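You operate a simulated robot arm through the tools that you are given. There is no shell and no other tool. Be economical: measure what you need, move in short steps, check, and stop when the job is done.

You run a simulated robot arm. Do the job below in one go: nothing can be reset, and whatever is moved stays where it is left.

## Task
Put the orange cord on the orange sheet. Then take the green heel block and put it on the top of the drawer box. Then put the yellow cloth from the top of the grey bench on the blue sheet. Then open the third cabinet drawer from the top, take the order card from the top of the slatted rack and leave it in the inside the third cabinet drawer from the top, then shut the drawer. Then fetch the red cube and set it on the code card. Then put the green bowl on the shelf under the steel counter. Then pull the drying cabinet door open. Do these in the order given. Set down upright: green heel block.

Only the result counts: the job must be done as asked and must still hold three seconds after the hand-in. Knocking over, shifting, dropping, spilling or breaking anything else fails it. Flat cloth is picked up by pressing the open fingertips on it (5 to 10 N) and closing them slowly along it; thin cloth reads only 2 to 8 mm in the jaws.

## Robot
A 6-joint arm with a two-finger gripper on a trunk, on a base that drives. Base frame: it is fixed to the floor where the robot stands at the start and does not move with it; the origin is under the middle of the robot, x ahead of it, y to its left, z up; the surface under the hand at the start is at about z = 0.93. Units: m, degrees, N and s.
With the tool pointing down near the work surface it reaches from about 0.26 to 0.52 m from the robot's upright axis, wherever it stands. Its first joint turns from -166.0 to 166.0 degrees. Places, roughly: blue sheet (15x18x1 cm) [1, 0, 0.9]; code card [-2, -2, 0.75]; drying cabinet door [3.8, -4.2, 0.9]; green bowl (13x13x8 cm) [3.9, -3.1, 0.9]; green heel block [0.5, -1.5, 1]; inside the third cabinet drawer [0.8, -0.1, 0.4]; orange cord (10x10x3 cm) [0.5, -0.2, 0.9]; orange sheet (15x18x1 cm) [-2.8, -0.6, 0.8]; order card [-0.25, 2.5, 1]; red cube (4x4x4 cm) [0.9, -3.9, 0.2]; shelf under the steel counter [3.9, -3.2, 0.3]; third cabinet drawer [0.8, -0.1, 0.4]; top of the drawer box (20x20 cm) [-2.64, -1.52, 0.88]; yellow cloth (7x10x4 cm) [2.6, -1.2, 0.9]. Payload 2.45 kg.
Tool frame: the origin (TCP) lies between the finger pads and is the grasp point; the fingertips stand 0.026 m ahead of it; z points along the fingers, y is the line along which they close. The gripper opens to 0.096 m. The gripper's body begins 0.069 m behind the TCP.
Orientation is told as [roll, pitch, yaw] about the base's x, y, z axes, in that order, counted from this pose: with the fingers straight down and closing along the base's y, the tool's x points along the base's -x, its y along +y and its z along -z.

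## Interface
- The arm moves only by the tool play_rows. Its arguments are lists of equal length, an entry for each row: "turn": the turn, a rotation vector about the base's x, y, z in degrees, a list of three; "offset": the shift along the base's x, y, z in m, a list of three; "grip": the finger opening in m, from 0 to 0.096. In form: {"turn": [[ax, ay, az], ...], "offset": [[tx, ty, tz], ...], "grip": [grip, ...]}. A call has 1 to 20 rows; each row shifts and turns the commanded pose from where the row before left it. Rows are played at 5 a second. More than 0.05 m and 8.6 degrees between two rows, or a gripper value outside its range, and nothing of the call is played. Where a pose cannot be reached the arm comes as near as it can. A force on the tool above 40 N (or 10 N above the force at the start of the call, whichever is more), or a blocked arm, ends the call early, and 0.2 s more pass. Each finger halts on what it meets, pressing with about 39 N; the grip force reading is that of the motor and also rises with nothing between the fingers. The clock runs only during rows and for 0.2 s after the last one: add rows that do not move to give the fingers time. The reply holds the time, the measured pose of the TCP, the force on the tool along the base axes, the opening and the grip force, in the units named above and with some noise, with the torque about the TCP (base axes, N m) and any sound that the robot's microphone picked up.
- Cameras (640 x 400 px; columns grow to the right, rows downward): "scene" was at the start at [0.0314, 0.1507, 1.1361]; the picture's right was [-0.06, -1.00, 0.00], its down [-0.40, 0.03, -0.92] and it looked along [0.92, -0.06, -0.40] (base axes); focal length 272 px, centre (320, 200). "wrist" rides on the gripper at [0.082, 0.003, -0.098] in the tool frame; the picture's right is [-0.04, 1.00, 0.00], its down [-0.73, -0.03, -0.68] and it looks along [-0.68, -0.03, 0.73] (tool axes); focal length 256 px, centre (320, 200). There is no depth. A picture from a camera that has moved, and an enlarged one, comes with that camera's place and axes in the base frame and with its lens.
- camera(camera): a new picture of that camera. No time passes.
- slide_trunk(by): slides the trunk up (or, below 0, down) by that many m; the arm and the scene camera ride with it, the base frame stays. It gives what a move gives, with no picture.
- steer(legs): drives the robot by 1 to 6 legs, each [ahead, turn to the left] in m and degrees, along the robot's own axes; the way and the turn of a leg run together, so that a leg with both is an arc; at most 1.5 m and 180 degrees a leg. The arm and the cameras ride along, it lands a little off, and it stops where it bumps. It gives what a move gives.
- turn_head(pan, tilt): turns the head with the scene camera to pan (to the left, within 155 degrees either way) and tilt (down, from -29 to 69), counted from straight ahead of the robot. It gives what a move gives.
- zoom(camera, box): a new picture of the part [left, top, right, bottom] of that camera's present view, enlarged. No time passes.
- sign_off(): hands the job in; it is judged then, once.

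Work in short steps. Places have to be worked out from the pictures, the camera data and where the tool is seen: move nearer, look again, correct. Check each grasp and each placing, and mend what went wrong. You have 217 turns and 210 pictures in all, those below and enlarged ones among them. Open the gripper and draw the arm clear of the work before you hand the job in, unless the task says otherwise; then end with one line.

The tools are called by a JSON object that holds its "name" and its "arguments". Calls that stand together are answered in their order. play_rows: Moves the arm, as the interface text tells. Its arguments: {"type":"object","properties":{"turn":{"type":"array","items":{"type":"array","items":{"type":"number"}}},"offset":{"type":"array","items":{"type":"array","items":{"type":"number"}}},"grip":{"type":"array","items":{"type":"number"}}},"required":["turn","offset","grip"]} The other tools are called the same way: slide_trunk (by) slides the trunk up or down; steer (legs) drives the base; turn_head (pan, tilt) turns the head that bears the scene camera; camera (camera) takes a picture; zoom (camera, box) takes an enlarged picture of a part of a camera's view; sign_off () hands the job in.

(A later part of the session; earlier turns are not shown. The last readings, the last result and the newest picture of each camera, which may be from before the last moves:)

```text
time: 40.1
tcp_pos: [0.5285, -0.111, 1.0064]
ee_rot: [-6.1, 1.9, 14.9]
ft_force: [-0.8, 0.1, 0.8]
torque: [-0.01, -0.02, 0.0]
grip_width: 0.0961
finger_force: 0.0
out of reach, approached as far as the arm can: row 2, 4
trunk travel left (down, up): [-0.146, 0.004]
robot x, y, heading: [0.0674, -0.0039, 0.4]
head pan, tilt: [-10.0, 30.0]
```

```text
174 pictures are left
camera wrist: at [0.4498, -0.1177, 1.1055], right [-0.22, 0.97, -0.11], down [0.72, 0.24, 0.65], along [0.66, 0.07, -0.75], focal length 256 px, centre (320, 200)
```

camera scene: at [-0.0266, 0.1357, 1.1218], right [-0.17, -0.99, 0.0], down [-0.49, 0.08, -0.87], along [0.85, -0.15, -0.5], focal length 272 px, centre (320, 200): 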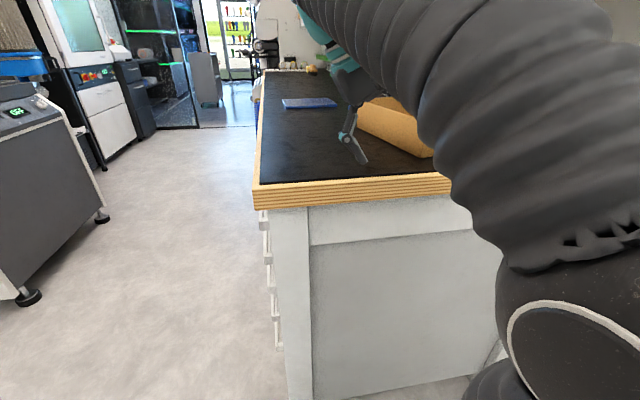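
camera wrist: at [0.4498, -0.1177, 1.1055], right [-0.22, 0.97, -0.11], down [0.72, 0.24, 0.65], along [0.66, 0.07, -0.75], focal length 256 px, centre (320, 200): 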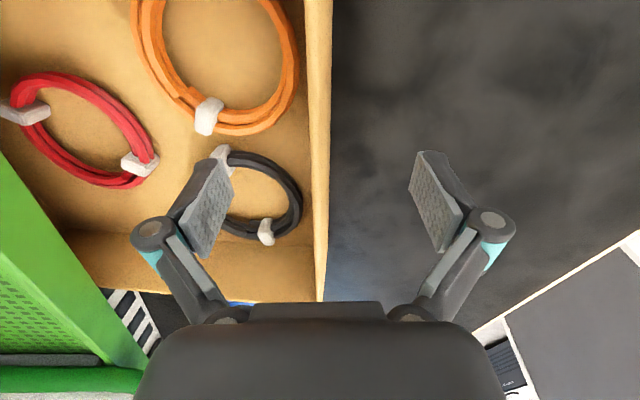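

The wall lies centred between the fingers. I lower 18 mm and close on it.

{"name": "play_rows", "arguments": {"turn": [[0, 0, 0], [0, 0, 0], [0, 0, 0], [0, 0, 0], [0, 0, 0], [0, 0, 0]], "offset": [[0, 0, -0.009], [0, 0, -0.009], [0, 0, 0], [0, 0, 0], [0, 0, 0], [0, 0, 0]], "grip": [0.096, 0.096, 0.06, 0.03, 0.0, 0.0]}}

{"name": "camera", "arguments": {"camera": "wrist"}}

```text
time: 41.5
tcp_pos: [0.527, -0.1123, 0.9882]
ee_rot: [-6.0, 2.3, 14.8]
ft_force: [-1.1, -0.1, 1.4]
torque: [1.24, 0.1, -0.92]
grip_width: 0.0077
finger_force: 35.5
trunk travel left (down, up): [-0.146, 0.004]
robot x, y, heading: [0.0651, -0.0067, 0.2]
head pan, tilt: [-10.0, 30.0]
```

```text
173 pictures are left
camera wrist: at [0.449, -0.1177, 1.0878], right [-0.22, 0.97, -0.11], down [0.72, 0.23, 0.65], along [0.66, 0.07, -0.75], focal length 256 px, centre (320, 200)
```

wrist: 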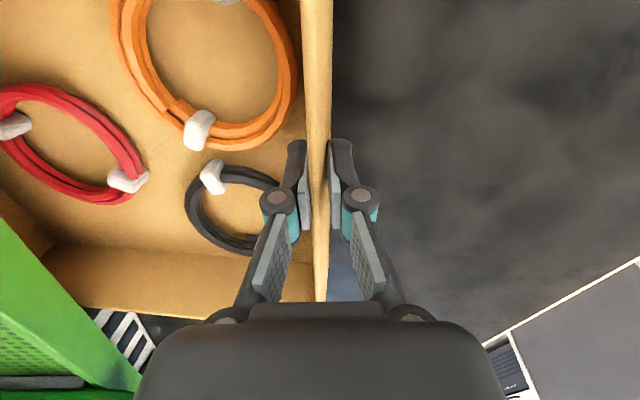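

The wall is gripped. I turn the bin back 13° clockwise and shift it about 2 cm towards -x in small rows.

{"name": "play_rows", "arguments": {"turn": [[0, 0, -1.6], [0, 0, -1.6], [0, 0, -1.6], [0, 0, -1.6], [0, 0, -1.6], [0, 0, -1.6], [0, 0, -1.6], [0, 0, -1.6], [0, 0, 0], [0, 0, 0]], "offset": [[-0.002, 0.0007, 0], [-0.002, 0.0007, 0], [-0.002, 0.0007, 0], [-0.002, 0.0007, 0], [-0.002, 0.0007, 0], [-0.002, 0.0007, 0], [-0.002, 0.0007, 0], [-0.002, 0.0007, 0], [0, 0, 0], [0, 0, 0]], "grip": [0, 0, 0, 0, 0, 0, 0, 0, 0, 0]}}

{"name": "camera", "arguments": {"camera": "wrist"}}

```text
time: 43.7
tcp_pos: [0.5102, -0.107, 0.9879]
ee_rot: [-6.0, 2.1, 2.1]
ft_force: [3.5, -1.1, 6.4]
torque: [1.21, -0.08, 0.58]
grip_width: 0.0063
finger_force: 34.5
trunk travel left (down, up): [-0.146, 0.004]
robot x, y, heading: [0.0649, -0.0078, 0.4]
head pan, tilt: [-10.0, 30.0]
```

```text
172 pictures are left
camera wrist: at [0.4325, -0.0947, 1.0875], right [0.0, 0.99, -0.11], down [0.76, 0.07, 0.65], along [0.65, -0.08, -0.75], focal length 256 px, centre (320, 200)
```

wrist: 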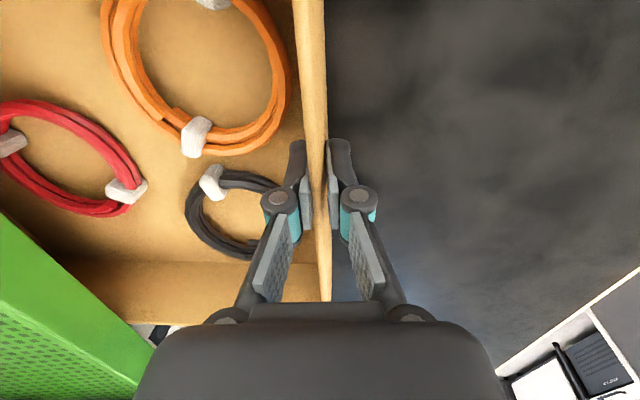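

Wall is within ~2° of its original direction. A final 2° turn, then release and raise.

{"name": "play_rows", "arguments": {"turn": [[0, 0, -1.2], [0, 0, -1.2], [0, 0, 0], [0, 0, 0], [0, 0, 0], [0, 0, 0], [0, 0, 0]], "offset": [[0, 0, 0], [0, 0, 0], [0, 0, 0], [0, 0, 0], [0, 0, 0.01], [0, 0.0, 0.01], [0, 0, 0]], "grip": [0, 0, 0.03, 0.06, 0.06, 0.06, 0.06]}}

{"name": "camera", "arguments": {"camera": "wrist"}}

```text
time: 45.3
tcp_pos: [0.5103, -0.1071, 0.9983]
ee_rot: [-6.0, 2.0, -0.4]
ft_force: [-0.7, 0.7, -0.3]
torque: [-0.01, 0.0, -0.02]
grip_width: 0.0597
finger_force: 0.1
out of reach, approached as far as the arm can: row 6
trunk travel left (down, up): [-0.146, 0.004]
robot x, y, heading: [0.0659, -0.0021, 0.2]
head pan, tilt: [-10.0, 30.0]
```

```text
171 pictures are left
camera wrist: at [0.4333, -0.0911, 1.0973], right [0.04, 0.99, -0.11], down [0.76, 0.04, 0.65], along [0.65, -0.11, -0.75], focal length 256 px, centre (320, 200)
```

wrist: 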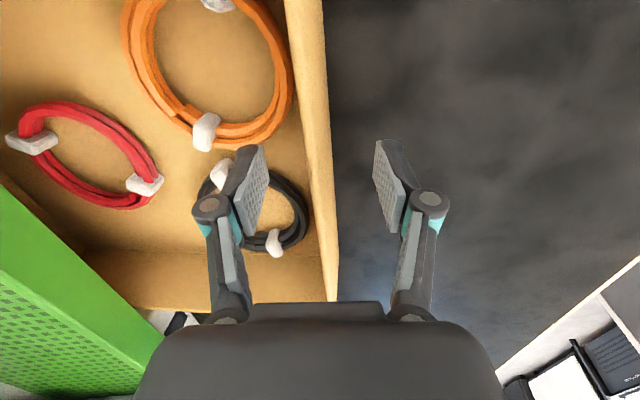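

The bin sits within ~2° of its original place. For the cord I'll grip the ring's right (-y) side at about (0.465,-0.21), with the tool pitched ~48° so the wrist stays low and towards me. First: clear the wall to the left and pitch.

{"name": "play_rows", "arguments": {"turn": [[0, 0, 0], [0, 0, 0], [0, -8, 0], [0, -8, 0], [0, -8, 0], [0, -8, 0], [0, -8, 0], [0, -8, 0], [0, 0, 0]], "offset": [[0, 0.035, 0], [0, 0.03, 0], [-0.01, 0, 0.005], [-0.01, 0, 0.005], [-0.01, 0, 0.005], [-0.01, 0, 0.005], [-0.01, 0, 0.005], [-0.01, 0, 0.005], [0, 0, 0]], "grip": [0.055, 0.055, 0.055, 0.055, 0.055, 0.055, 0.055, 0.055, 0.055]}}

{"name": "camera", "arguments": {"camera": "wrist"}}

{"name": "camera", "arguments": {"camera": "scene"}}

```text
time: 47.3
tcp_pos: [0.4509, -0.0415, 1.0287]
ee_rot: [-5.8, -46.0, -0.5]
ft_force: [0.0, -0.2, -0.8]
torque: [0.03, 0.0, 0.0]
grip_width: 0.055
finger_force: 0.1
trunk travel left (down, up): [-0.146, 0.004]
robot x, y, heading: [0.0679, -0.006, 0.0]
head pan, tilt: [-10.0, 30.0]
```

```text
170 pictures are left
camera wrist: at [0.3241, -0.0258, 1.0361], right [0.11, 0.99, -0.04], down [0.02, 0.04, 1.0], along [0.99, -0.11, -0.02], focal length 256 px, centre (320, 200)
```

wrist: 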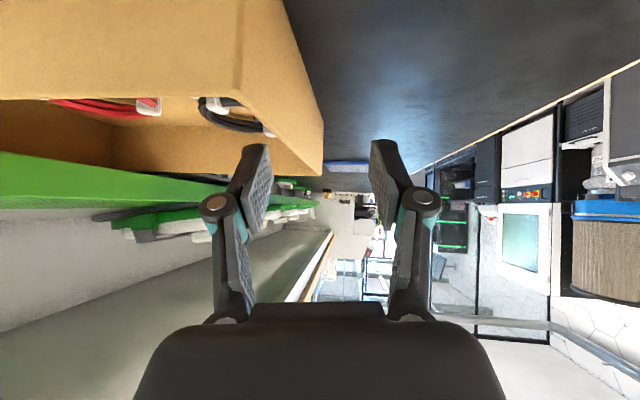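

```text
169 pictures are left
camera scene: at [0.094, 0.1362, 1.1217], right [-0.17, -0.99, 0.0], down [-0.49, 0.08, -0.87], along [0.85, -0.15, -0.5], focal length 272 px, centre (320, 200)
```

scene: 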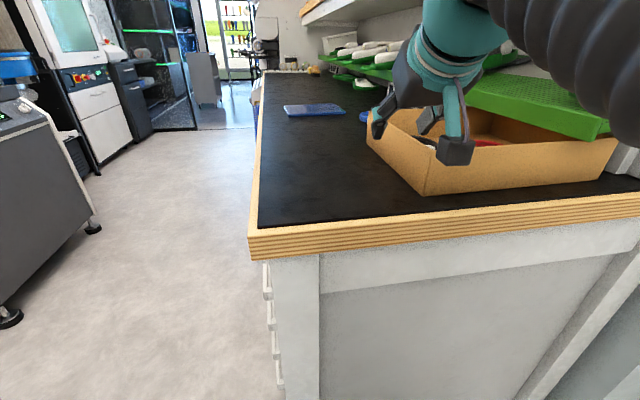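

I see my left move dragged the bin ~4 cm toward +y (finger was still below the wall top). With the tool pitched there is height to spare, so I re-grip the left wall (now y≈-0.065) and push it back.

{"name": "play_rows", "arguments": {"turn": [[0, 0, 0], [0, 0, 0], [0, 0, 0], [0, 0, 0], [0, 0, 0], [0, 0, 0], [0, 0, 0], [0, 0, 0]], "offset": [[0.02, -0.023, 0.01], [0, 0, -0.027], [0, 0, -0.025], [0, 0, 0], [0, 0, 0], [0, 0, 0], [0, 0, 0], [0, 0, 0]], "grip": [0.085, 0.085, 0.085, 0.06, 0.03, 0.0, 0.0, 0.0]}}

{"name": "camera", "arguments": {"camera": "wrist"}}

```text
time: 49.1
tcp_pos: [0.4705, -0.064, 0.9863]
ee_rot: [-5.6, -45.9, -0.5]
ft_force: [-0.3, 1.7, -1.3]
torque: [1.15, -0.38, 0.44]
grip_width: 0.006
finger_force: 33.9
trunk travel left (down, up): [-0.146, 0.004]
robot x, y, heading: [0.0663, -0.0009, 0.3]
head pan, tilt: [-10.0, 30.0]
```

```text
168 pictures are left
camera wrist: at [0.3441, -0.0491, 0.9947], right [0.11, 0.99, -0.04], down [0.02, 0.04, 1.0], along [0.99, -0.11, -0.02], focal length 256 px, centre (320, 200)
```

wrist: 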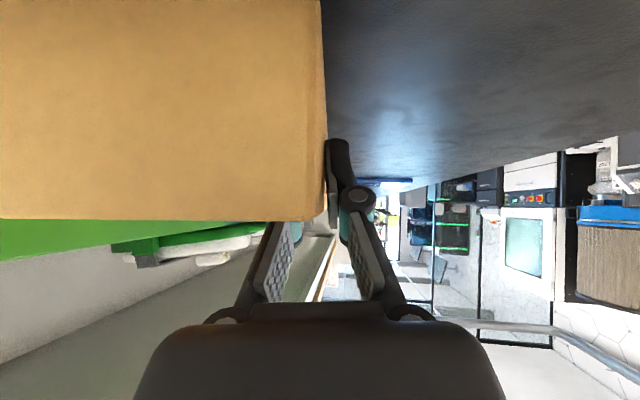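

Wall gripped. I move it 4.2 cm to -y.

{"name": "play_rows", "arguments": {"turn": [[0, 0, 0], [0, 0, 0], [0, 0, 0], [0, 0, 0], [0, 0, 0], [0, 0, 0]], "offset": [[0, -0.01, 0], [0, -0.01, 0], [0, -0.011, 0], [0, -0.011, 0], [0, 0, 0], [0, 0, 0]], "grip": [0, 0, 0, 0, 0, 0]}}

{"name": "camera", "arguments": {"camera": "scene"}}

```text
time: 50.5
tcp_pos: [0.4697, -0.1062, 0.9864]
ee_rot: [-5.8, -45.9, -0.4]
ft_force: [0.6, 3.0, 3.5]
torque: [1.05, -0.31, 0.0]
grip_width: 0.0061
finger_force: 33.7
trunk travel left (down, up): [-0.146, 0.004]
robot x, y, heading: [0.0682, -0.0075, 0.4]
head pan, tilt: [-10.0, 30.0]
```

```text
167 pictures are left
camera scene: at [0.0939, 0.1364, 1.1217], right [-0.17, -0.99, 0.0], down [-0.49, 0.08, -0.87], along [0.85, -0.15, -0.5], focal length 272 px, centre (320, 200)
```

scene: 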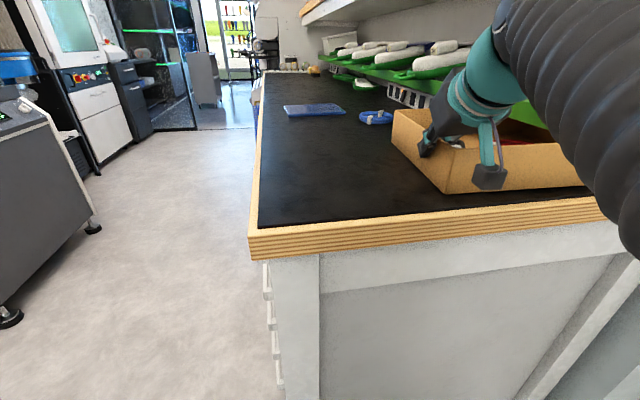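

Bin corner now at ≈(0.409,-0.112), far corner (0.642,-0.115): back within a centimetre. Release and raise fully above the wall.

{"name": "play_rows", "arguments": {"turn": [[0, 0, 0], [0, 0, 0], [0, 0, 0], [0, 0, 0], [0, 0, 0]], "offset": [[0, 0.004, 0], [0, 0, 0], [0, 0, 0.025], [0, 0, 0.03], [0, 0, 0]], "grip": [0.02, 0.04, 0.04, 0.04, 0.04]}}

{"name": "camera", "arguments": {"camera": "wrist"}}

```text
time: 51.7
tcp_pos: [0.4706, -0.1025, 1.0401]
ee_rot: [-5.6, -45.7, -0.5]
ft_force: [-0.4, -0.4, -0.3]
torque: [0.0, -0.02, -0.03]
grip_width: 0.0402
finger_force: 0.1
trunk travel left (down, up): [-0.146, 0.004]
robot x, y, heading: [0.0628, -0.0062, 0.2]
head pan, tilt: [-10.0, 30.0]
```

```text
166 pictures are left
camera wrist: at [0.3446, -0.0874, 1.0495], right [0.11, 0.99, -0.04], down [0.03, 0.04, 1.0], along [0.99, -0.11, -0.02], focal length 256 px, centre (320, 200)
```

wrist: 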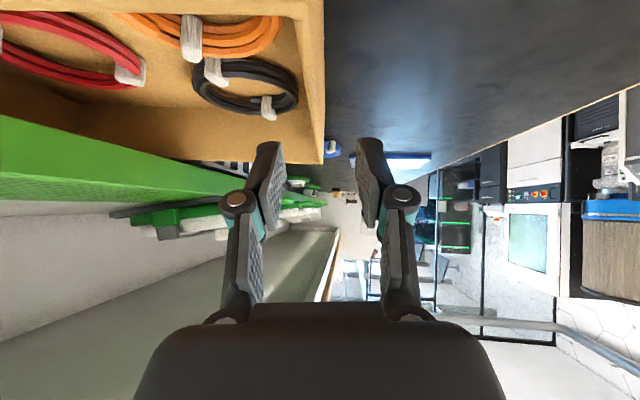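

Cord's right-hand bundle is at about y≈-0.212 with ring centre x≈0.46. I pitch 8° more and cross over the wall at z≈1.03, in under the shelf.

{"name": "play_rows", "arguments": {"turn": [[0, -8, 0], [0, 0, 0], [0, 0, 0], [0, 0, 0], [0, 0, 0]], "offset": [[0, 0, -0.008], [-0.004, -0.04, 0], [-0.004, -0.04, 0], [0, -0.028, 0], [0, 0, 0]], "grip": [0.05, 0.05, 0.05, 0.05, 0.05]}}

{"name": "camera", "arguments": {"camera": "wrist"}}

{"name": "camera", "arguments": {"camera": "scene"}}

```text
time: 52.5
tcp_pos: [0.4859, -0.09, 1.0375]
ee_rot: [-6.4, -54.5, 13.7]
ft_force: [-0.1, -0.2, -0.2]
torque: [0.0, 0.03, 0.02]
grip_width: 0.05
finger_force: 0.1
trunk travel left (down, up): [-0.146, 0.004]
robot x, y, heading: [0.0672, -0.0082, 0.3]
head pan, tilt: [-10.0, 30.0]
stopped in row 4: the arm was blocked; the commanded pose is now the measured one
```

```text
165 pictures are left
camera wrist: at [0.3602, -0.1039, 1.0271], right [-0.12, 0.99, -0.03], down [-0.13, 0.02, 0.99], along [0.98, 0.13, 0.13], focal length 256 px, centre (320, 200)
```

wrist: 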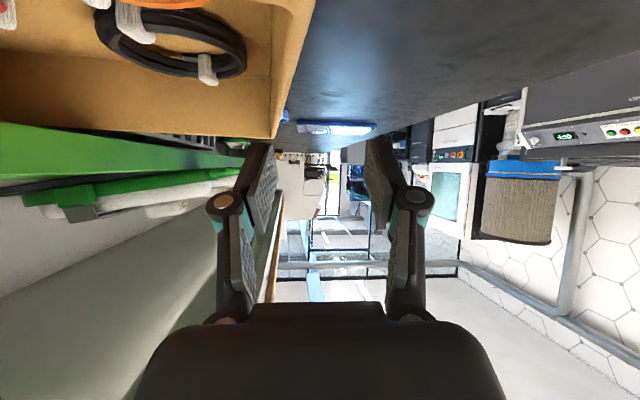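

```text
164 pictures are left
camera scene: at [0.0961, 0.1482, 1.1254], right [-0.04, -1.0, 0.0], down [-0.46, 0.02, -0.89], along [0.89, -0.03, -0.46], focal length 272 px, centre (320, 200)
```

scene: 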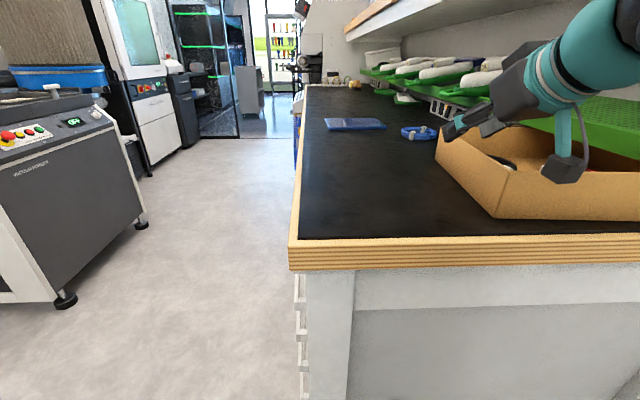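

The arm jammed again on the way in: the forearm, which runs on the tool's right side, meets the shelf. Better: pull the bin 13 cm towards the bench front, pick the cord there, then push the bin back. First I back out to the left.

{"name": "play_rows", "arguments": {"turn": [[0, 0, 0], [0, 0, -4], [0, 0, -4], [0, 0, -5]], "offset": [[-0.01, 0.02, 0], [0, 0.02, 0], [0, 0.02, 0], [0, 0, 0]], "grip": [0.05, 0.05, 0.05, 0.05]}}

{"name": "camera", "arguments": {"camera": "scene"}}

```text
time: 53.5
tcp_pos: [0.4736, -0.0287, 1.0415]
ee_rot: [-6.9, -55.0, 0.8]
ft_force: [-0.3, 0.3, 0.2]
torque: [-0.01, 0.01, -0.01]
grip_width: 0.0498
finger_force: 0.1
trunk travel left (down, up): [-0.146, 0.004]
robot x, y, heading: [0.067, -0.0045, 0.2]
head pan, tilt: [-10.0, 30.0]
```

```text
163 pictures are left
camera scene: at [0.094, 0.1361, 1.1217], right [-0.17, -0.99, 0.0], down [-0.49, 0.09, -0.87], along [0.85, -0.15, -0.5], focal length 272 px, centre (320, 200)
```

scene: 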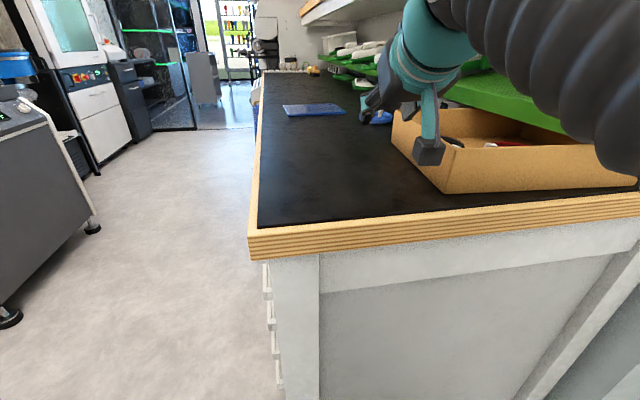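

Recovered, bin unmoved. I grip the left wall again, nearer its middle (x≈0.52).

{"name": "play_rows", "arguments": {"turn": [[0, 8, 0], [0, 6, 0], [0, 6, 0], [0, 0, 0], [0, 0, 0], [0, 0, 0], [0, 0, 0], [0, 0, 0], [0, 0, 0], [0, 0, 0]], "offset": [[0.02, 0, 0], [0.025, -0.04, 0], [0, -0.04, 0], [0, 0, -0.028], [0, 0, -0.027], [0, 0, 0], [0, 0, 0], [0, 0, 0], [0, 0, 0], [0, 0, 0]], "grip": [0.085, 0.085, 0.085, 0.085, 0.085, 0.06, 0.03, 0.0, 0.0, 0.0]}}

{"name": "camera", "arguments": {"camera": "wrist"}}

```text
time: 55.7
tcp_pos: [0.5204, -0.1083, 0.9849]
ee_rot: [-6.4, -34.6, 0.7]
ft_force: [0.3, 3.2, -1.7]
torque: [1.23, -0.31, -0.17]
grip_width: 0.0061
finger_force: 33.7
trunk travel left (down, up): [-0.146, 0.004]
robot x, y, heading: [0.0653, -0.0036, 0.2]
head pan, tilt: [-10.0, 30.0]
```

```text
162 pictures are left
camera wrist: at [0.3988, -0.0944, 1.0169], right [0.09, 0.99, -0.07], down [0.22, 0.05, 0.97], along [0.97, -0.1, -0.21], focal length 256 px, centre (320, 200)
```

wrist: 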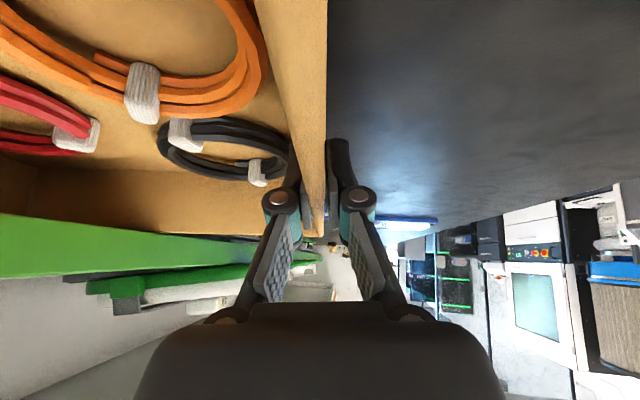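

Wall held at TCP (0.5204,-0.1083) – I'll return it to exactly there later. Pull the bin 13 cm to +y slowly.

{"name": "play_rows", "arguments": {"turn": [[0, 0, 0], [0, 0, 0], [0, 0, 0], [0, 0, 0], [0, 0, 0], [0, 0, 0], [0, 0, 0], [0, 0, 0], [0, 0, 0], [0, 0, 0], [0, 0, 0], [0, 0, 0], [0, 0, 0], [0, 0, 0], [0, 0, 0]], "offset": [[0, 0.01, 0], [0, 0.01, 0], [0, 0.01, 0], [0, 0.01, 0], [0, 0.01, 0], [0, 0.01, 0], [0, 0.01, 0], [0, 0.01, 0], [0, 0.01, 0], [0, 0.01, 0], [0, 0.01, 0], [0, 0.01, 0], [0, 0.01, 0], [0, 0, 0], [0, 0, 0]], "grip": [0, 0, 0, 0, 0, 0, 0, 0, 0, 0, 0, 0, 0, 0, 0]}}

{"name": "camera", "arguments": {"camera": "wrist"}}

{"name": "camera", "arguments": {"camera": "scene"}}

```text
time: 58.9
tcp_pos: [0.5208, 0.0212, 0.9847]
ee_rot: [-6.5, -34.6, 0.7]
ft_force: [0.5, 1.0, -9.1]
torque: [1.45, -0.14, 0.13]
grip_width: 0.0063
finger_force: 34.5
trunk travel left (down, up): [-0.146, 0.004]
robot x, y, heading: [0.0618, -0.0047, 0.1]
head pan, tilt: [-10.0, 30.0]
```

```text
161 pictures are left
camera wrist: at [0.3989, 0.035, 1.0175], right [0.09, 0.99, -0.07], down [0.22, 0.05, 0.97], along [0.97, -0.1, -0.21], focal length 256 px, centre (320, 200)
```

wrist: 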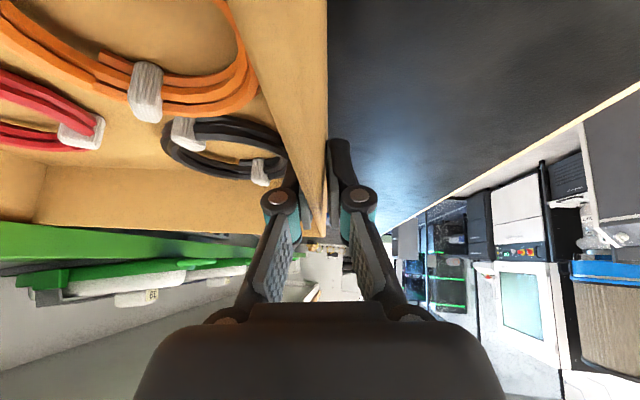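

```text
160 pictures are left
camera scene: at [0.0943, 0.1361, 1.1217], right [-0.17, -0.99, 0.0], down [-0.49, 0.08, -0.87], along [0.85, -0.15, -0.5], focal length 272 px, centre (320, 200)
```

scene: 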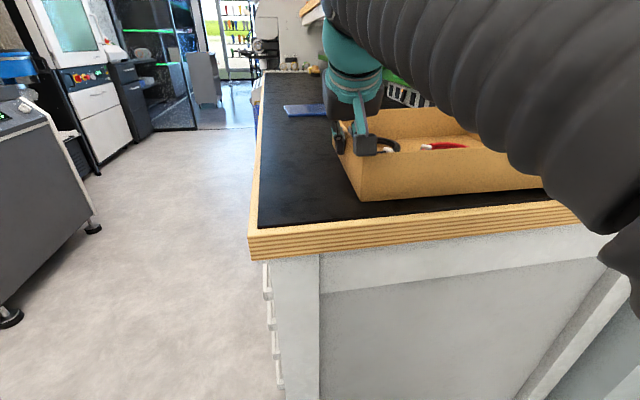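

Bin moved nicely with cords in place. Release, rise, and move over the cord ring.

{"name": "play_rows", "arguments": {"turn": [[0, 0, 0], [0, 0, 0], [0, 0, 0], [0, 0, 0], [0, 0, 0], [0, 0, 0], [0, 0, 0], [0, 0, 0]], "offset": [[0, 0.003, 0], [0, 0, 0], [0, 0, 0.03], [0, 0, 0.03], [-0.03, -0.035, 0], [-0.03, -0.035, 0], [0, -0.03, 0], [0, 0, 0]], "grip": [0.03, 0.04, 0.04, 0.04, 0.05, 0.05, 0.05, 0.05]}}

{"name": "camera", "arguments": {"camera": "wrist"}}

```text
time: 60.7
tcp_pos: [0.4599, -0.0771, 1.045]
ee_rot: [-6.5, -34.7, 0.6]
ft_force: [-0.1, 0.3, -0.3]
torque: [0.04, 0.0, -0.02]
grip_width: 0.0502
finger_force: 0.0
trunk travel left (down, up): [-0.146, 0.004]
robot x, y, heading: [0.0614, -0.0089, 0.6]
head pan, tilt: [-10.0, 30.0]
```

```text
159 pictures are left
camera wrist: at [0.3388, -0.0628, 1.0782], right [0.09, 0.99, -0.07], down [0.22, 0.05, 0.97], along [0.97, -0.1, -0.21], focal length 256 px, centre (320, 200)
```

wrist: 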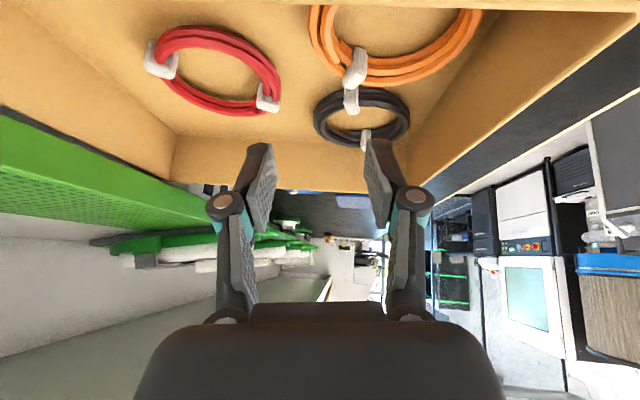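

The ring's right-hand bundle is at about (0.46,-0.079), right under the TCP. I lower partway with less pitch and check.

{"name": "play_rows", "arguments": {"turn": [[0, 7, 0], [0, 7, 0], [3, 0, 0], [3, 0, 0]], "offset": [[0, 0, -0.02], [0, 0, -0.02], [0, -0.001, -0.015], [0, 0, 0]], "grip": [0.05, 0.05, 0.05, 0.05]}}

{"name": "camera", "arguments": {"camera": "wrist"}}

```text
time: 61.7
tcp_pos: [0.4604, -0.0776, 0.9895]
ee_rot: [0.1, -20.6, -1.8]
ft_force: [-0.6, 0.4, 0.1]
torque: [-0.01, -0.01, 0.03]
grip_width: 0.0498
finger_force: 0.0
trunk travel left (down, up): [-0.146, 0.004]
robot x, y, heading: [0.0689, -0.007, 0.4]
head pan, tilt: [-10.0, 30.0]
```

```text
158 pictures are left
camera wrist: at [0.3502, -0.0701, 1.0522], right [0.07, 1.0, 0.02], down [0.45, -0.04, 0.89], along [0.89, -0.05, -0.45], focal length 256 px, centre (320, 200)
```

wrist: 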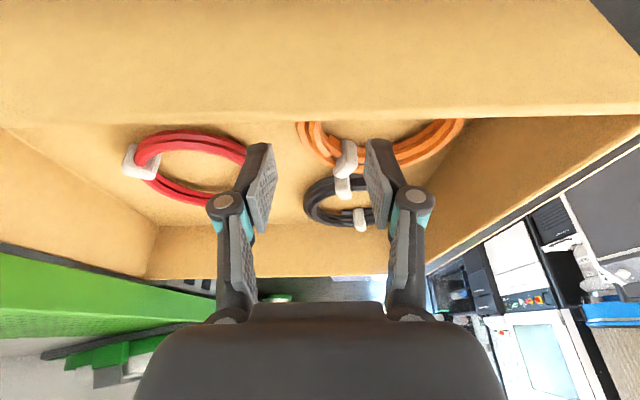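

The fingers straddle the right-hand bundle. I lower 2 cm and close gently.

{"name": "play_rows", "arguments": {"turn": [[0, 0, 0], [0, 0, 0], [0, 0, 0]], "offset": [[0, 0, -0.01], [0, 0, -0.01], [0, 0, 0]], "grip": [0.05, 0.05, 0.05]}}

{"name": "camera", "arguments": {"camera": "wrist"}}

```text
time: 62.5
tcp_pos: [0.4605, -0.0778, 0.9691]
ee_rot: [0.1, -20.6, -1.7]
ft_force: [1.1, -0.2, 0.2]
torque: [0.01, -0.01, 0.02]
grip_width: 0.05
finger_force: 0.2
trunk travel left (down, up): [-0.146, 0.004]
robot x, y, heading: [0.0679, -0.0057, 0.2]
head pan, tilt: [-10.0, 30.0]
```

```text
157 pictures are left
camera wrist: at [0.3501, -0.0698, 1.032], right [0.07, 1.0, 0.02], down [0.45, -0.04, 0.89], along [0.89, -0.05, -0.45], focal length 256 px, centre (320, 200)
```

wrist: 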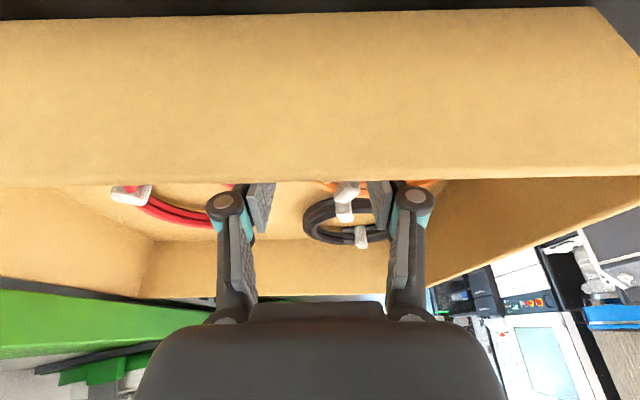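

No floor contact, tips at ≈0.941. Close on the bundle.

{"name": "play_rows", "arguments": {"turn": [[0, 0, 0], [0, 0, 0], [0, 0, 0], [0, 0, 0], [0, 0, 0]], "offset": [[0, 0, 0], [0, 0, 0], [0, 0, 0], [0, 0, 0], [0, 0, 0]], "grip": [0.035, 0.02, 0.01, 0.0, 0.0]}}

```text
time: 63.7
tcp_pos: [0.4609, -0.0785, 0.9694]
ee_rot: [0.2, -20.6, -1.8]
ft_force: [1.2, -0.6, 4.1]
torque: [-0.09, 0.01, 0.05]
grip_width: 0.0146
finger_force: 38.8
trunk travel left (down, up): [-0.146, 0.004]
robot x, y, heading: [0.066, -0.0021, 0.2]
head pan, tilt: [-10.0, 30.0]
```

Holding 14.6 mm of bundle. Lift it out of the bin.

{"name": "play_rows", "arguments": {"turn": [[0, 0, 0], [0, 0, 0], [0, -4, 0], [0, -5, 0], [0, -5, 0], [0, 0, 0]], "offset": [[0.003, 0, 0.02], [0.003, 0, 0.02], [0, 0, 0.02], [0, 0, 0.02], [0, 0.0, 0.015], [0, 0, 0]], "grip": [0, 0, 0, 0, 0, 0]}}

{"name": "camera", "arguments": {"camera": "wrist"}}

{"name": "camera", "arguments": {"camera": "scene"}}

```text
time: 65.1
tcp_pos: [0.4658, -0.0784, 1.0645]
ee_rot: [0.8, -34.5, -2.1]
ft_force: [-0.1, 0.5, 0.0]
torque: [0.0, 0.01, 0.0]
grip_width: 0.0
finger_force: 28.6
trunk travel left (down, up): [-0.146, 0.004]
robot x, y, heading: [0.069, -0.0062, 0.1]
head pan, tilt: [-10.0, 30.0]
```

```text
156 pictures are left
camera wrist: at [0.3443, -0.0701, 1.0983], right [0.06, 1.0, 0.03], down [0.22, -0.04, 0.98], along [0.97, -0.05, -0.22], focal length 256 px, centre (320, 200)
```

wrist: 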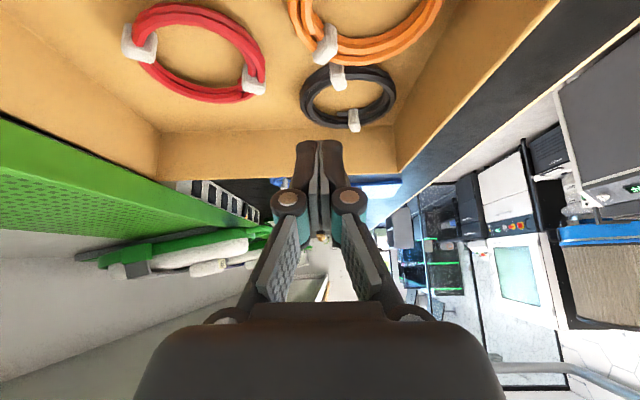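

```text
155 pictures are left
camera scene: at [0.0941, 0.1361, 1.1217], right [-0.17, -0.99, 0.0], down [-0.49, 0.08, -0.87], along [0.85, -0.15, -0.5], focal length 272 px, centre (320, 200)
```

scene: 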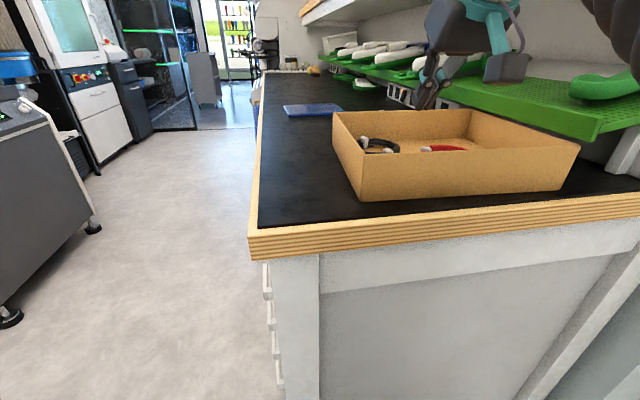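

It slipped: the tips only caught the top of the bundle. I go back with a steeper tool and lower until light contact with the bin floor.

{"name": "play_rows", "arguments": {"turn": [[0, 8, 0], [0, 8, 0], [0, 6, 0], [0, 0, 0], [0, 0, 0], [0, 0, 0]], "offset": [[0, -0.004, -0.025], [0, -0.004, -0.025], [-0.002, 0, -0.02], [0, 0, -0.02], [0, 0, -0.01], [0, 0, 0]], "grip": [0.045, 0.05, 0.05, 0.05, 0.05, 0.05]}}

{"name": "camera", "arguments": {"camera": "wrist"}}

```text
time: 66.5
tcp_pos: [0.4646, -0.0862, 0.964]
ee_rot: [-0.1, -12.6, -1.7]
ft_force: [-0.1, 0.3, -0.3]
torque: [0.0, -0.01, -0.01]
grip_width: 0.05
finger_force: 0.0
trunk travel left (down, up): [-0.146, 0.004]
robot x, y, heading: [0.0657, -0.0051, 0.3]
head pan, tilt: [-10.0, 30.0]
```

```text
154 pictures are left
camera wrist: at [0.364, -0.0782, 1.0417], right [0.07, 1.0, 0.01], down [0.57, -0.04, 0.82], along [0.82, -0.05, -0.57], focal length 256 px, centre (320, 200)
```

wrist: 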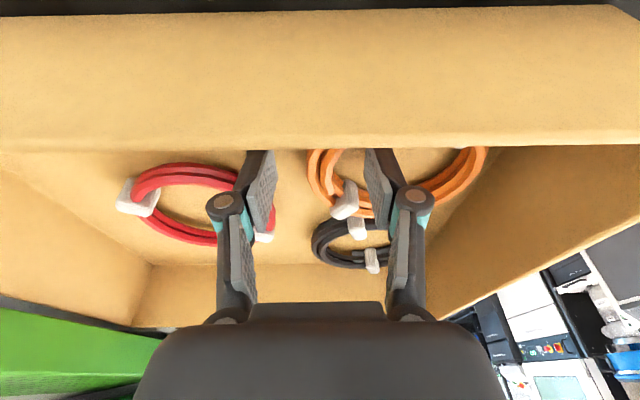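

Bundle centred between fingers. Lower a few mm more, feeling for contact.

{"name": "play_rows", "arguments": {"turn": [[0, 0, 0], [0, 0, 0], [0, 0, 0]], "offset": [[0, 0, -0.004], [0, 0, -0.004], [0, 0, 0]], "grip": [0.05, 0.05, 0.05]}}

```text
time: 67.3
tcp_pos: [0.4635, -0.0828, 0.9632]
ee_rot: [-0.2, -13.6, -1.6]
ft_force: [-1.2, 9.7, 36.1]
torque: [0.42, 0.27, 0.0]
grip_width: 0.016
finger_force: 28.0
trunk travel left (down, up): [-0.146, 0.004]
robot x, y, heading: [0.0682, -0.0081, 0.4]
head pan, tilt: [-10.0, 30.0]
stopped in row 3: the force on the tool passed its limit at 46 N (the readings are from after the stop); the commanded pose is now the measured one
```

Floor contact reached (36 N), and the fingers read 16 mm. I ease up 3 mm and look.

{"name": "play_rows", "arguments": {"turn": [[0, 0, 0], [0, 0, 0]], "offset": [[0, 0, 0.002], [0, 0, 0]], "grip": [0.016, 0.016]}}

{"name": "camera", "arguments": {"camera": "wrist"}}

```text
time: 68.0
tcp_pos: [0.4621, -0.0835, 0.9624]
ee_rot: [-0.4, -13.4, -1.5]
ft_force: [-1.6, 10.8, 43.3]
torque: [0.18, 0.33, 0.18]
grip_width: 0.0164
finger_force: 15.7
trunk travel left (down, up): [-0.146, 0.004]
robot x, y, heading: [0.0664, -0.0015, 0.5]
head pan, tilt: [-10.0, 30.0]
```

```text
153 pictures are left
camera wrist: at [0.3616, -0.0762, 1.0387], right [0.07, 1.0, 0.0], down [0.56, -0.04, 0.83], along [0.83, -0.05, -0.56], focal length 256 px, centre (320, 200)
```

wrist: 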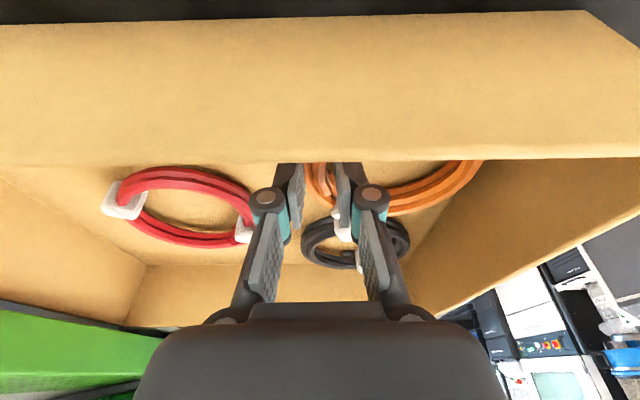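

The fingers are now around the bundle. I tighten fully, then lift.

{"name": "play_rows", "arguments": {"turn": [[0, 0, 0], [0, 0, 0], [0, 0, 0], [0, 0, 0], [0, 0, 0]], "offset": [[0, 0, 0], [0, 0, 0.002], [0, 0, 0.01], [0, 0, 0.015], [0, 0, 0]], "grip": [0.0, 0.0, 0, 0, 0]}}

{"name": "camera", "arguments": {"camera": "wrist"}}

```text
time: 69.2
tcp_pos: [0.4644, -0.0855, 0.9868]
ee_rot: [-0.2, -13.0, -1.8]
ft_force: [0.1, 0.3, -0.8]
torque: [-0.06, 0.0, -0.01]
grip_width: 0.0146
finger_force: 39.7
trunk travel left (down, up): [-0.146, 0.004]
robot x, y, heading: [0.0679, -0.0081, 0.2]
head pan, tilt: [-10.0, 30.0]
```

```text
152 pictures are left
camera wrist: at [0.3633, -0.0777, 1.0638], right [0.07, 1.0, 0.01], down [0.56, -0.04, 0.83], along [0.82, -0.05, -0.56], focal length 256 px, centre (320, 200)
```

wrist: 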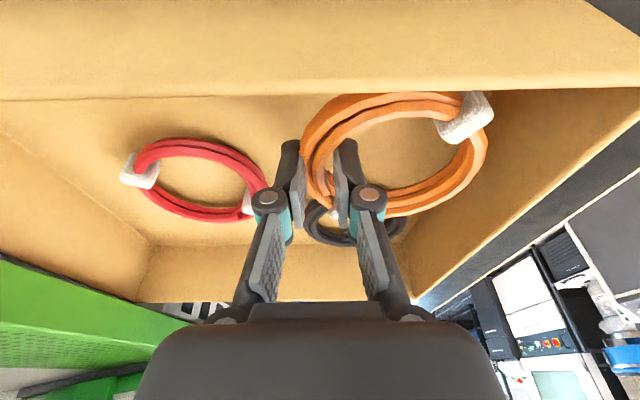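

The cord is coming up with the hand. Continue lifting slowly with a bit of +x and pitch.

{"name": "play_rows", "arguments": {"turn": [[0, 0, 0], [0, 0, 0], [0, -4, 0], [0, -4, 0], [0, -4, 0], [0, -4, 0], [0, 0, 0]], "offset": [[0.005, 0, 0.012], [0.005, 0, 0.012], [0, 0, 0.012], [0, 0, 0.012], [0, 0, 0.012], [0, 0, 0.012], [0, 0, 0]], "grip": [0, 0, 0, 0, 0, 0, 0]}}

{"name": "camera", "arguments": {"camera": "wrist"}}

{"name": "camera", "arguments": {"camera": "scene"}}

```text
time: 70.8
tcp_pos: [0.4748, -0.0852, 1.0601]
ee_rot: [0.3, -29.1, -1.7]
ft_force: [-0.6, -0.5, -1.3]
torque: [-0.06, 0.03, -0.02]
grip_width: 0.0139
finger_force: 38.9
trunk travel left (down, up): [-0.146, 0.004]
robot x, y, heading: [0.0639, -0.0031, 0.3]
head pan, tilt: [-10.0, 30.0]
```

```text
151 pictures are left
camera wrist: at [0.3557, -0.0776, 1.1055], right [0.06, 1.0, 0.02], down [0.31, -0.04, 0.95], along [0.95, -0.05, -0.31], focal length 256 px, centre (320, 200)
```

wrist: 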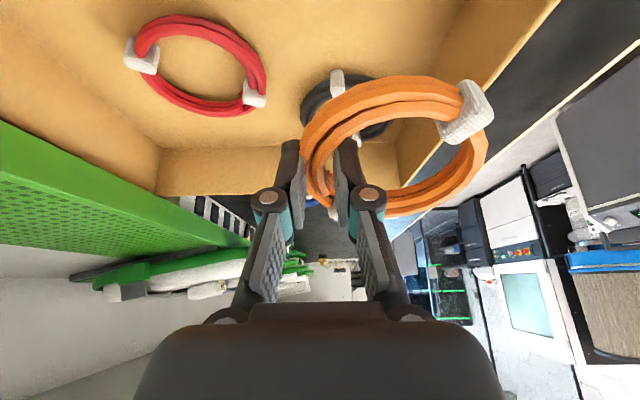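

```text
150 pictures are left
camera scene: at [0.0942, 0.1362, 1.1217], right [-0.17, -0.99, 0.0], down [-0.49, 0.08, -0.87], along [0.85, -0.15, -0.5], focal length 272 px, centre (320, 200)
```

scene: 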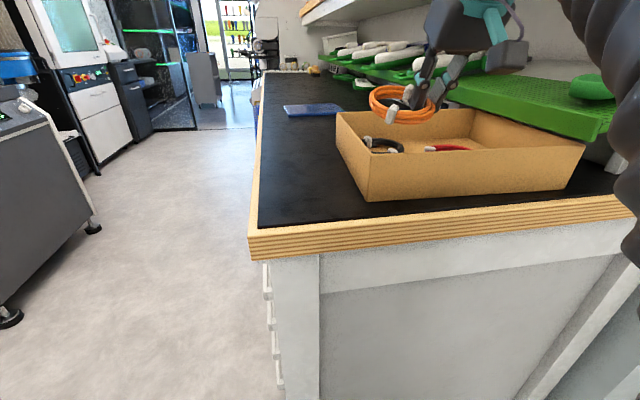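

The cord hangs clear above the bin. I raise a bit and back away from the bench, then turn around to look toward the orange sheet.

{"name": "play_rows", "arguments": {"turn": [[0, 0, 0], [0, 0, 0]], "offset": [[0, 0.01, 0.02], [0, 0, 0]], "grip": [0, 0]}}

{"name": "steer", "arguments": {"legs": [[-0.45, 0], [0, 170]]}}

{"name": "turn_head", "arguments": {"pan": 20, "tilt": 15}}

{"name": "camera", "arguments": {"camera": "scene"}}

```text
time: 71.3
tcp_pos: [0.4742, -0.0764, 1.0805]
ee_rot: [0.3, -29.1, -1.7]
ft_force: [0.6, 0.4, -1.3]
torque: [-0.02, 0.03, 0.03]
grip_width: 0.014
finger_force: 38.7
trunk travel left (down, up): [-0.146, 0.004]
robot x, y, heading: [0.0705, -0.0027, 0.4]
head pan, tilt: [-10.0, 30.0]
```

```text
time: 81.0
tcp_pos: [-0.7736, 0.1273, 1.0798]
ee_rot: [0.3, -29.2, 168.9]
ft_force: [-0.4, -0.3, -1.2]
torque: [0.01, -0.01, 0.02]
grip_width: 0.0141
finger_force: 39.0
trunk travel left (down, up): [-0.146, 0.004]
robot x, y, heading: [-0.3806, -0.0087, 171.0]
head pan, tilt: [-10.0, 30.0]
```

```text
time: 82.0
tcp_pos: [-0.7737, 0.128, 1.081]
ee_rot: [0.3, -29.1, 168.9]
ft_force: [-0.2, 1.0, -1.1]
torque: [0.05, -0.03, 0.01]
grip_width: 0.0137
finger_force: 38.7
trunk travel left (down, up): [-0.146, 0.004]
robot x, y, heading: [-0.3834, -0.0044, 171.2]
head pan, tilt: [20.0, 15.0]
```

```text
149 pictures are left
camera scene: at [-0.4412, -0.1907, 1.1459], right [-0.19, 0.98, 0.0], down [0.25, 0.05, -0.97], along [-0.95, -0.18, -0.26], focal length 272 px, centre (320, 200)
```

scene: 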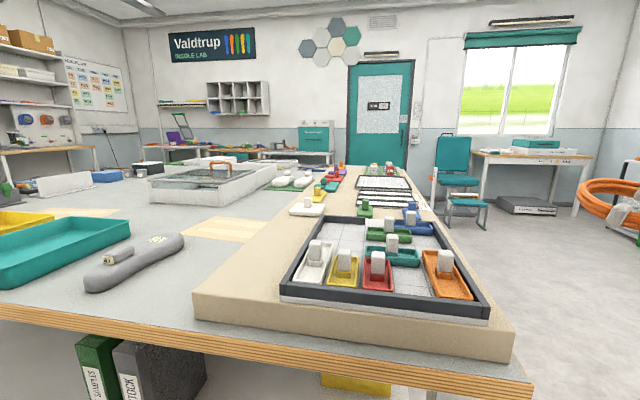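

A big island bench lies ahead. I zoom towards where the orange sheet should be.

{"name": "zoom", "arguments": {"camera": "scene", "box": [100, 110, 420, 310]}}

{"name": "turn_head", "arguments": {"pan": 50, "tilt": 10}}

{"name": "camera", "arguments": {"camera": "scene"}}

```text
2.00 times, centred on (260, 210) of scene
camera zoom: at [-0.4412, -0.1907, 1.1459], right [-0.19, 0.98, 0.0], down [0.25, 0.05, -0.97], along [-0.95, -0.18, -0.26], focal length 544 px, centre (440, 180)
```

zoom: 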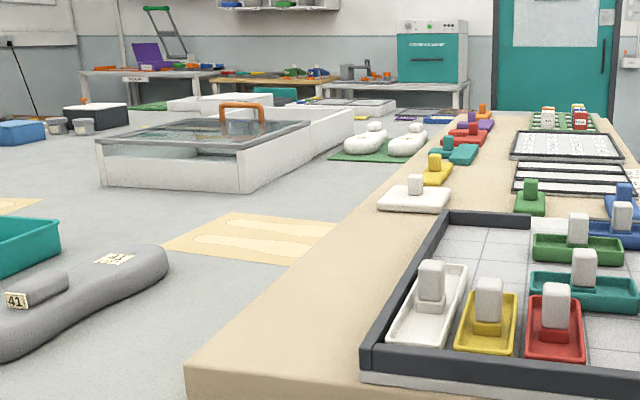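

```text
time: 83.0
tcp_pos: [-0.7755, 0.1286, 1.0803]
ee_rot: [0.2, -29.1, 168.9]
ft_force: [-0.1, 1.1, -1.3]
torque: [0.03, -0.01, -0.01]
grip_width: 0.0139
finger_force: 38.9
trunk travel left (down, up): [-0.146, 0.004]
robot x, y, heading: [-0.3807, -0.0058, 170.6]
head pan, tilt: [50.0, 10.0]
```

```text
147 pictures are left
camera scene: at [-0.4198, -0.2339, 1.154], right [-0.66, 0.76, 0.0], down [0.13, 0.11, -0.98], along [-0.74, -0.65, -0.17], focal length 272 px, centre (320, 200)
```

scene: 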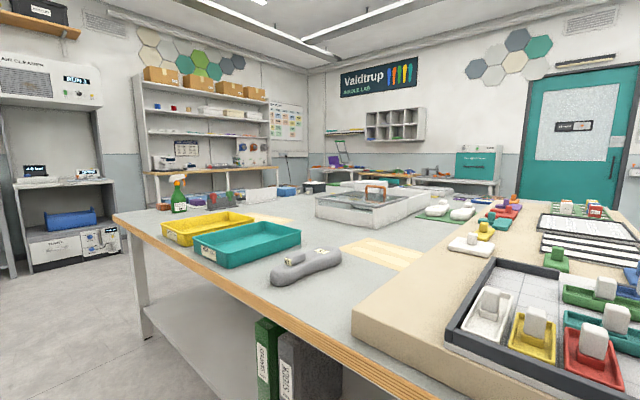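

The island bench is between me and the sheet. I'll go around along its +y side: turn to +y, advance 0.6 m, then face -x and go down the aisle.

{"name": "steer", "arguments": {"legs": [[0, -81], [0.65, 0], [0, 88], [1.3, 0]]}}

{"name": "turn_head", "arguments": {"pan": 25, "tilt": 12}}

{"name": "camera", "arguments": {"camera": "scene"}}

```text
time: 99.9
tcp_pos: [-2.0992, 0.7534, 1.0802]
ee_rot: [0.3, -29.1, 176.8]
ft_force: [0.0, 0.3, -1.3]
torque: [0.06, -0.01, -0.01]
grip_width: 0.0136
finger_force: 38.7
trunk travel left (down, up): [-0.146, 0.004]
robot x, y, heading: [-1.6921, 0.6718, 178.8]
head pan, tilt: [50.0, 10.0]
```

```text
time: 100.8
tcp_pos: [-2.0993, 0.7532, 1.0802]
ee_rot: [0.3, -29.1, 176.7]
ft_force: [0.7, 0.3, -0.9]
torque: [0.02, -0.03, -0.03]
grip_width: 0.0135
finger_force: 39.1
trunk travel left (down, up): [-0.146, 0.004]
robot x, y, heading: [-1.6929, 0.6757, 178.6]
head pan, tilt: [25.0, 12.0]
```

```text
146 pictures are left
camera scene: at [-1.7241, 0.475, 1.1508], right [-0.4, 0.92, 0.0], down [0.19, 0.08, -0.98], along [-0.9, -0.39, -0.21], focal length 272 px, centre (320, 200)
```

scene: 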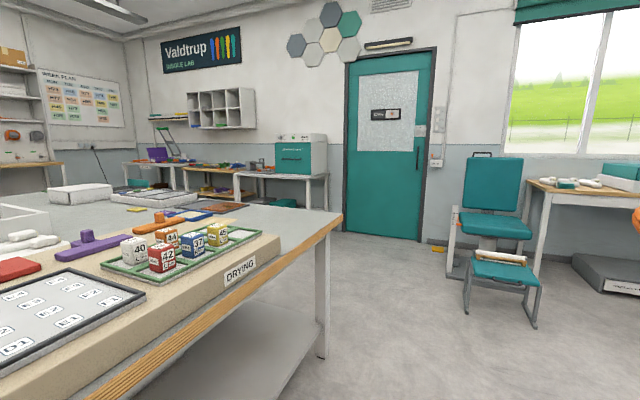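

The island ends at about x=-2.95, and the sheet lies near that end, reachable from x≈-3.3. I drive around the end of the island, avoiding the chair.

{"name": "steer", "arguments": {"legs": [[1.2, 0], [0, 50], [0.62, 0], [0, 41], [0.83, 0], [0, 90]]}}

{"name": "turn_head", "arguments": {"pan": 0, "tilt": 25}}

{"name": "camera", "arguments": {"camera": "scene"}}

{"name": "camera", "arguments": {"camera": "wrist"}}

```text
time: 121.9
tcp_pos: [-2.8838, -0.6698, 1.081]
ee_rot: [0.2, -29.2, -2.0]
ft_force: [-0.2, 0.0, -1.3]
torque: [-0.04, -0.01, 0.0]
grip_width: 0.0138
finger_force: 39.4
trunk travel left (down, up): [-0.146, 0.004]
robot x, y, heading: [-3.2882, -0.6016, 0.2]
head pan, tilt: [25.0, 12.0]
```

```text
time: 122.8
tcp_pos: [-2.8831, -0.6708, 1.0803]
ee_rot: [0.4, -29.0, -2.1]
ft_force: [-0.1, 0.8, -1.3]
torque: [-0.04, 0.03, 0.03]
grip_width: 0.0135
finger_force: 38.7
trunk travel left (down, up): [-0.146, 0.004]
robot x, y, heading: [-3.2863, -0.5972, -0.1]
head pan, tilt: [0.0, 25.0]
```

```text
145 pictures are left
camera scene: at [-3.259, -0.4411, 1.1297], right [0.0, -1.0, 0.0], down [-0.42, 0.0, -0.91], along [0.91, 0.0, -0.42], focal length 272 px, centre (320, 200)
```

scene: 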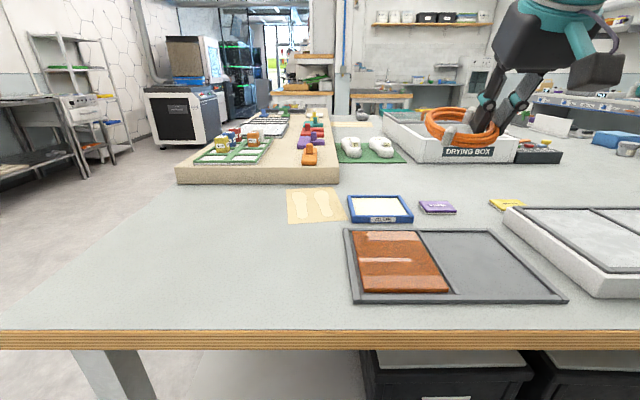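

```text
144 pictures are left
camera wrist: at [-3.0016, -0.662, 1.1258], right [0.07, 1.0, 0.02], down [0.31, -0.04, 0.95], along [0.95, -0.06, -0.31], focal length 256 px, centre (320, 200)
```

wrist: 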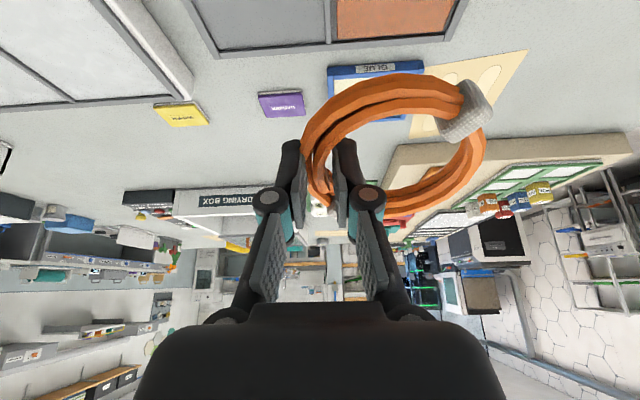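

The orange sheet is the orange panel in the grey frame, centre ≈(-2.815,-0.60), z≈0.8. The ring hangs to +y of the hand, so I take TCP to (-2.815,-0.642), level it, and descend to 0.88.

{"name": "play_rows", "arguments": {"turn": [[0, 4, 0], [0, 4, 0], [0, 4, 0], [0, 4, 0], [0, 0, 0], [0, 0, 0], [0, 0, 0]], "offset": [[0.03, 0.015, -0.03], [0.03, 0.014, -0.03], [0.008, 0, -0.03], [0, 0, -0.03], [0, 0, -0.04], [0, 0, -0.03], [0, 0, 0]], "grip": [0, 0, 0, 0, 0, 0, 0]}}

{"name": "camera", "arguments": {"camera": "scene"}}

{"name": "camera", "arguments": {"camera": "wrist"}}

```text
time: 124.4
tcp_pos: [-2.8144, -0.6412, 0.8893]
ee_rot: [-0.2, -13.1, -2.1]
ft_force: [0.7, 0.2, -0.6]
torque: [-0.07, -0.02, 0.0]
grip_width: 0.0138
finger_force: 38.9
trunk travel left (down, up): [-0.146, 0.004]
robot x, y, heading: [-3.2902, -0.5971, -0.1]
head pan, tilt: [0.0, 25.0]
```

```text
143 pictures are left
camera scene: at [-3.259, -0.4412, 1.1297], right [0.0, -1.0, 0.0], down [-0.42, 0.0, -0.91], along [0.91, 0.0, -0.42], focal length 272 px, centre (320, 200)
```

scene: 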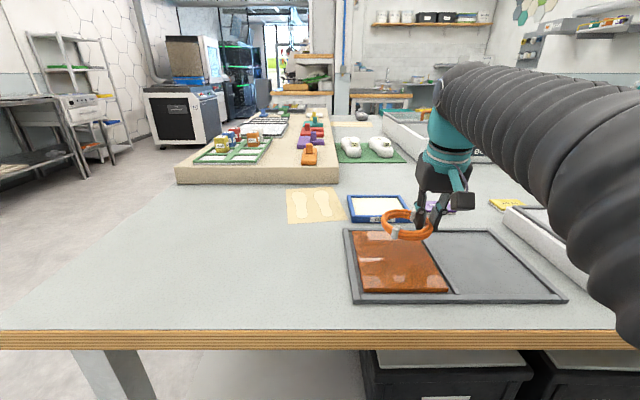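

```text
142 pictures are left
camera wrist: at [-2.9152, -0.6319, 0.9659], right [0.07, 1.0, 0.0], down [0.56, -0.04, 0.83], along [0.83, -0.06, -0.56], focal length 256 px, centre (320, 200)
```

wrist: 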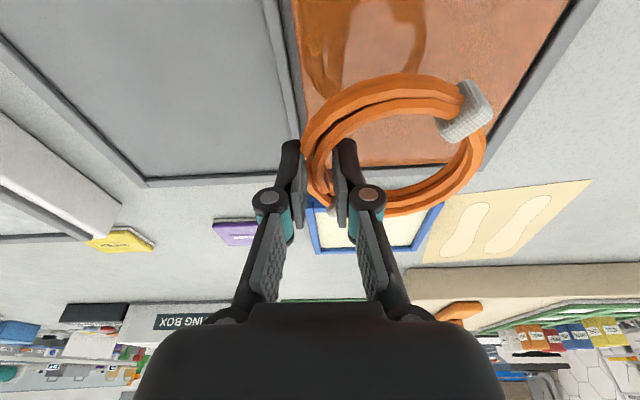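

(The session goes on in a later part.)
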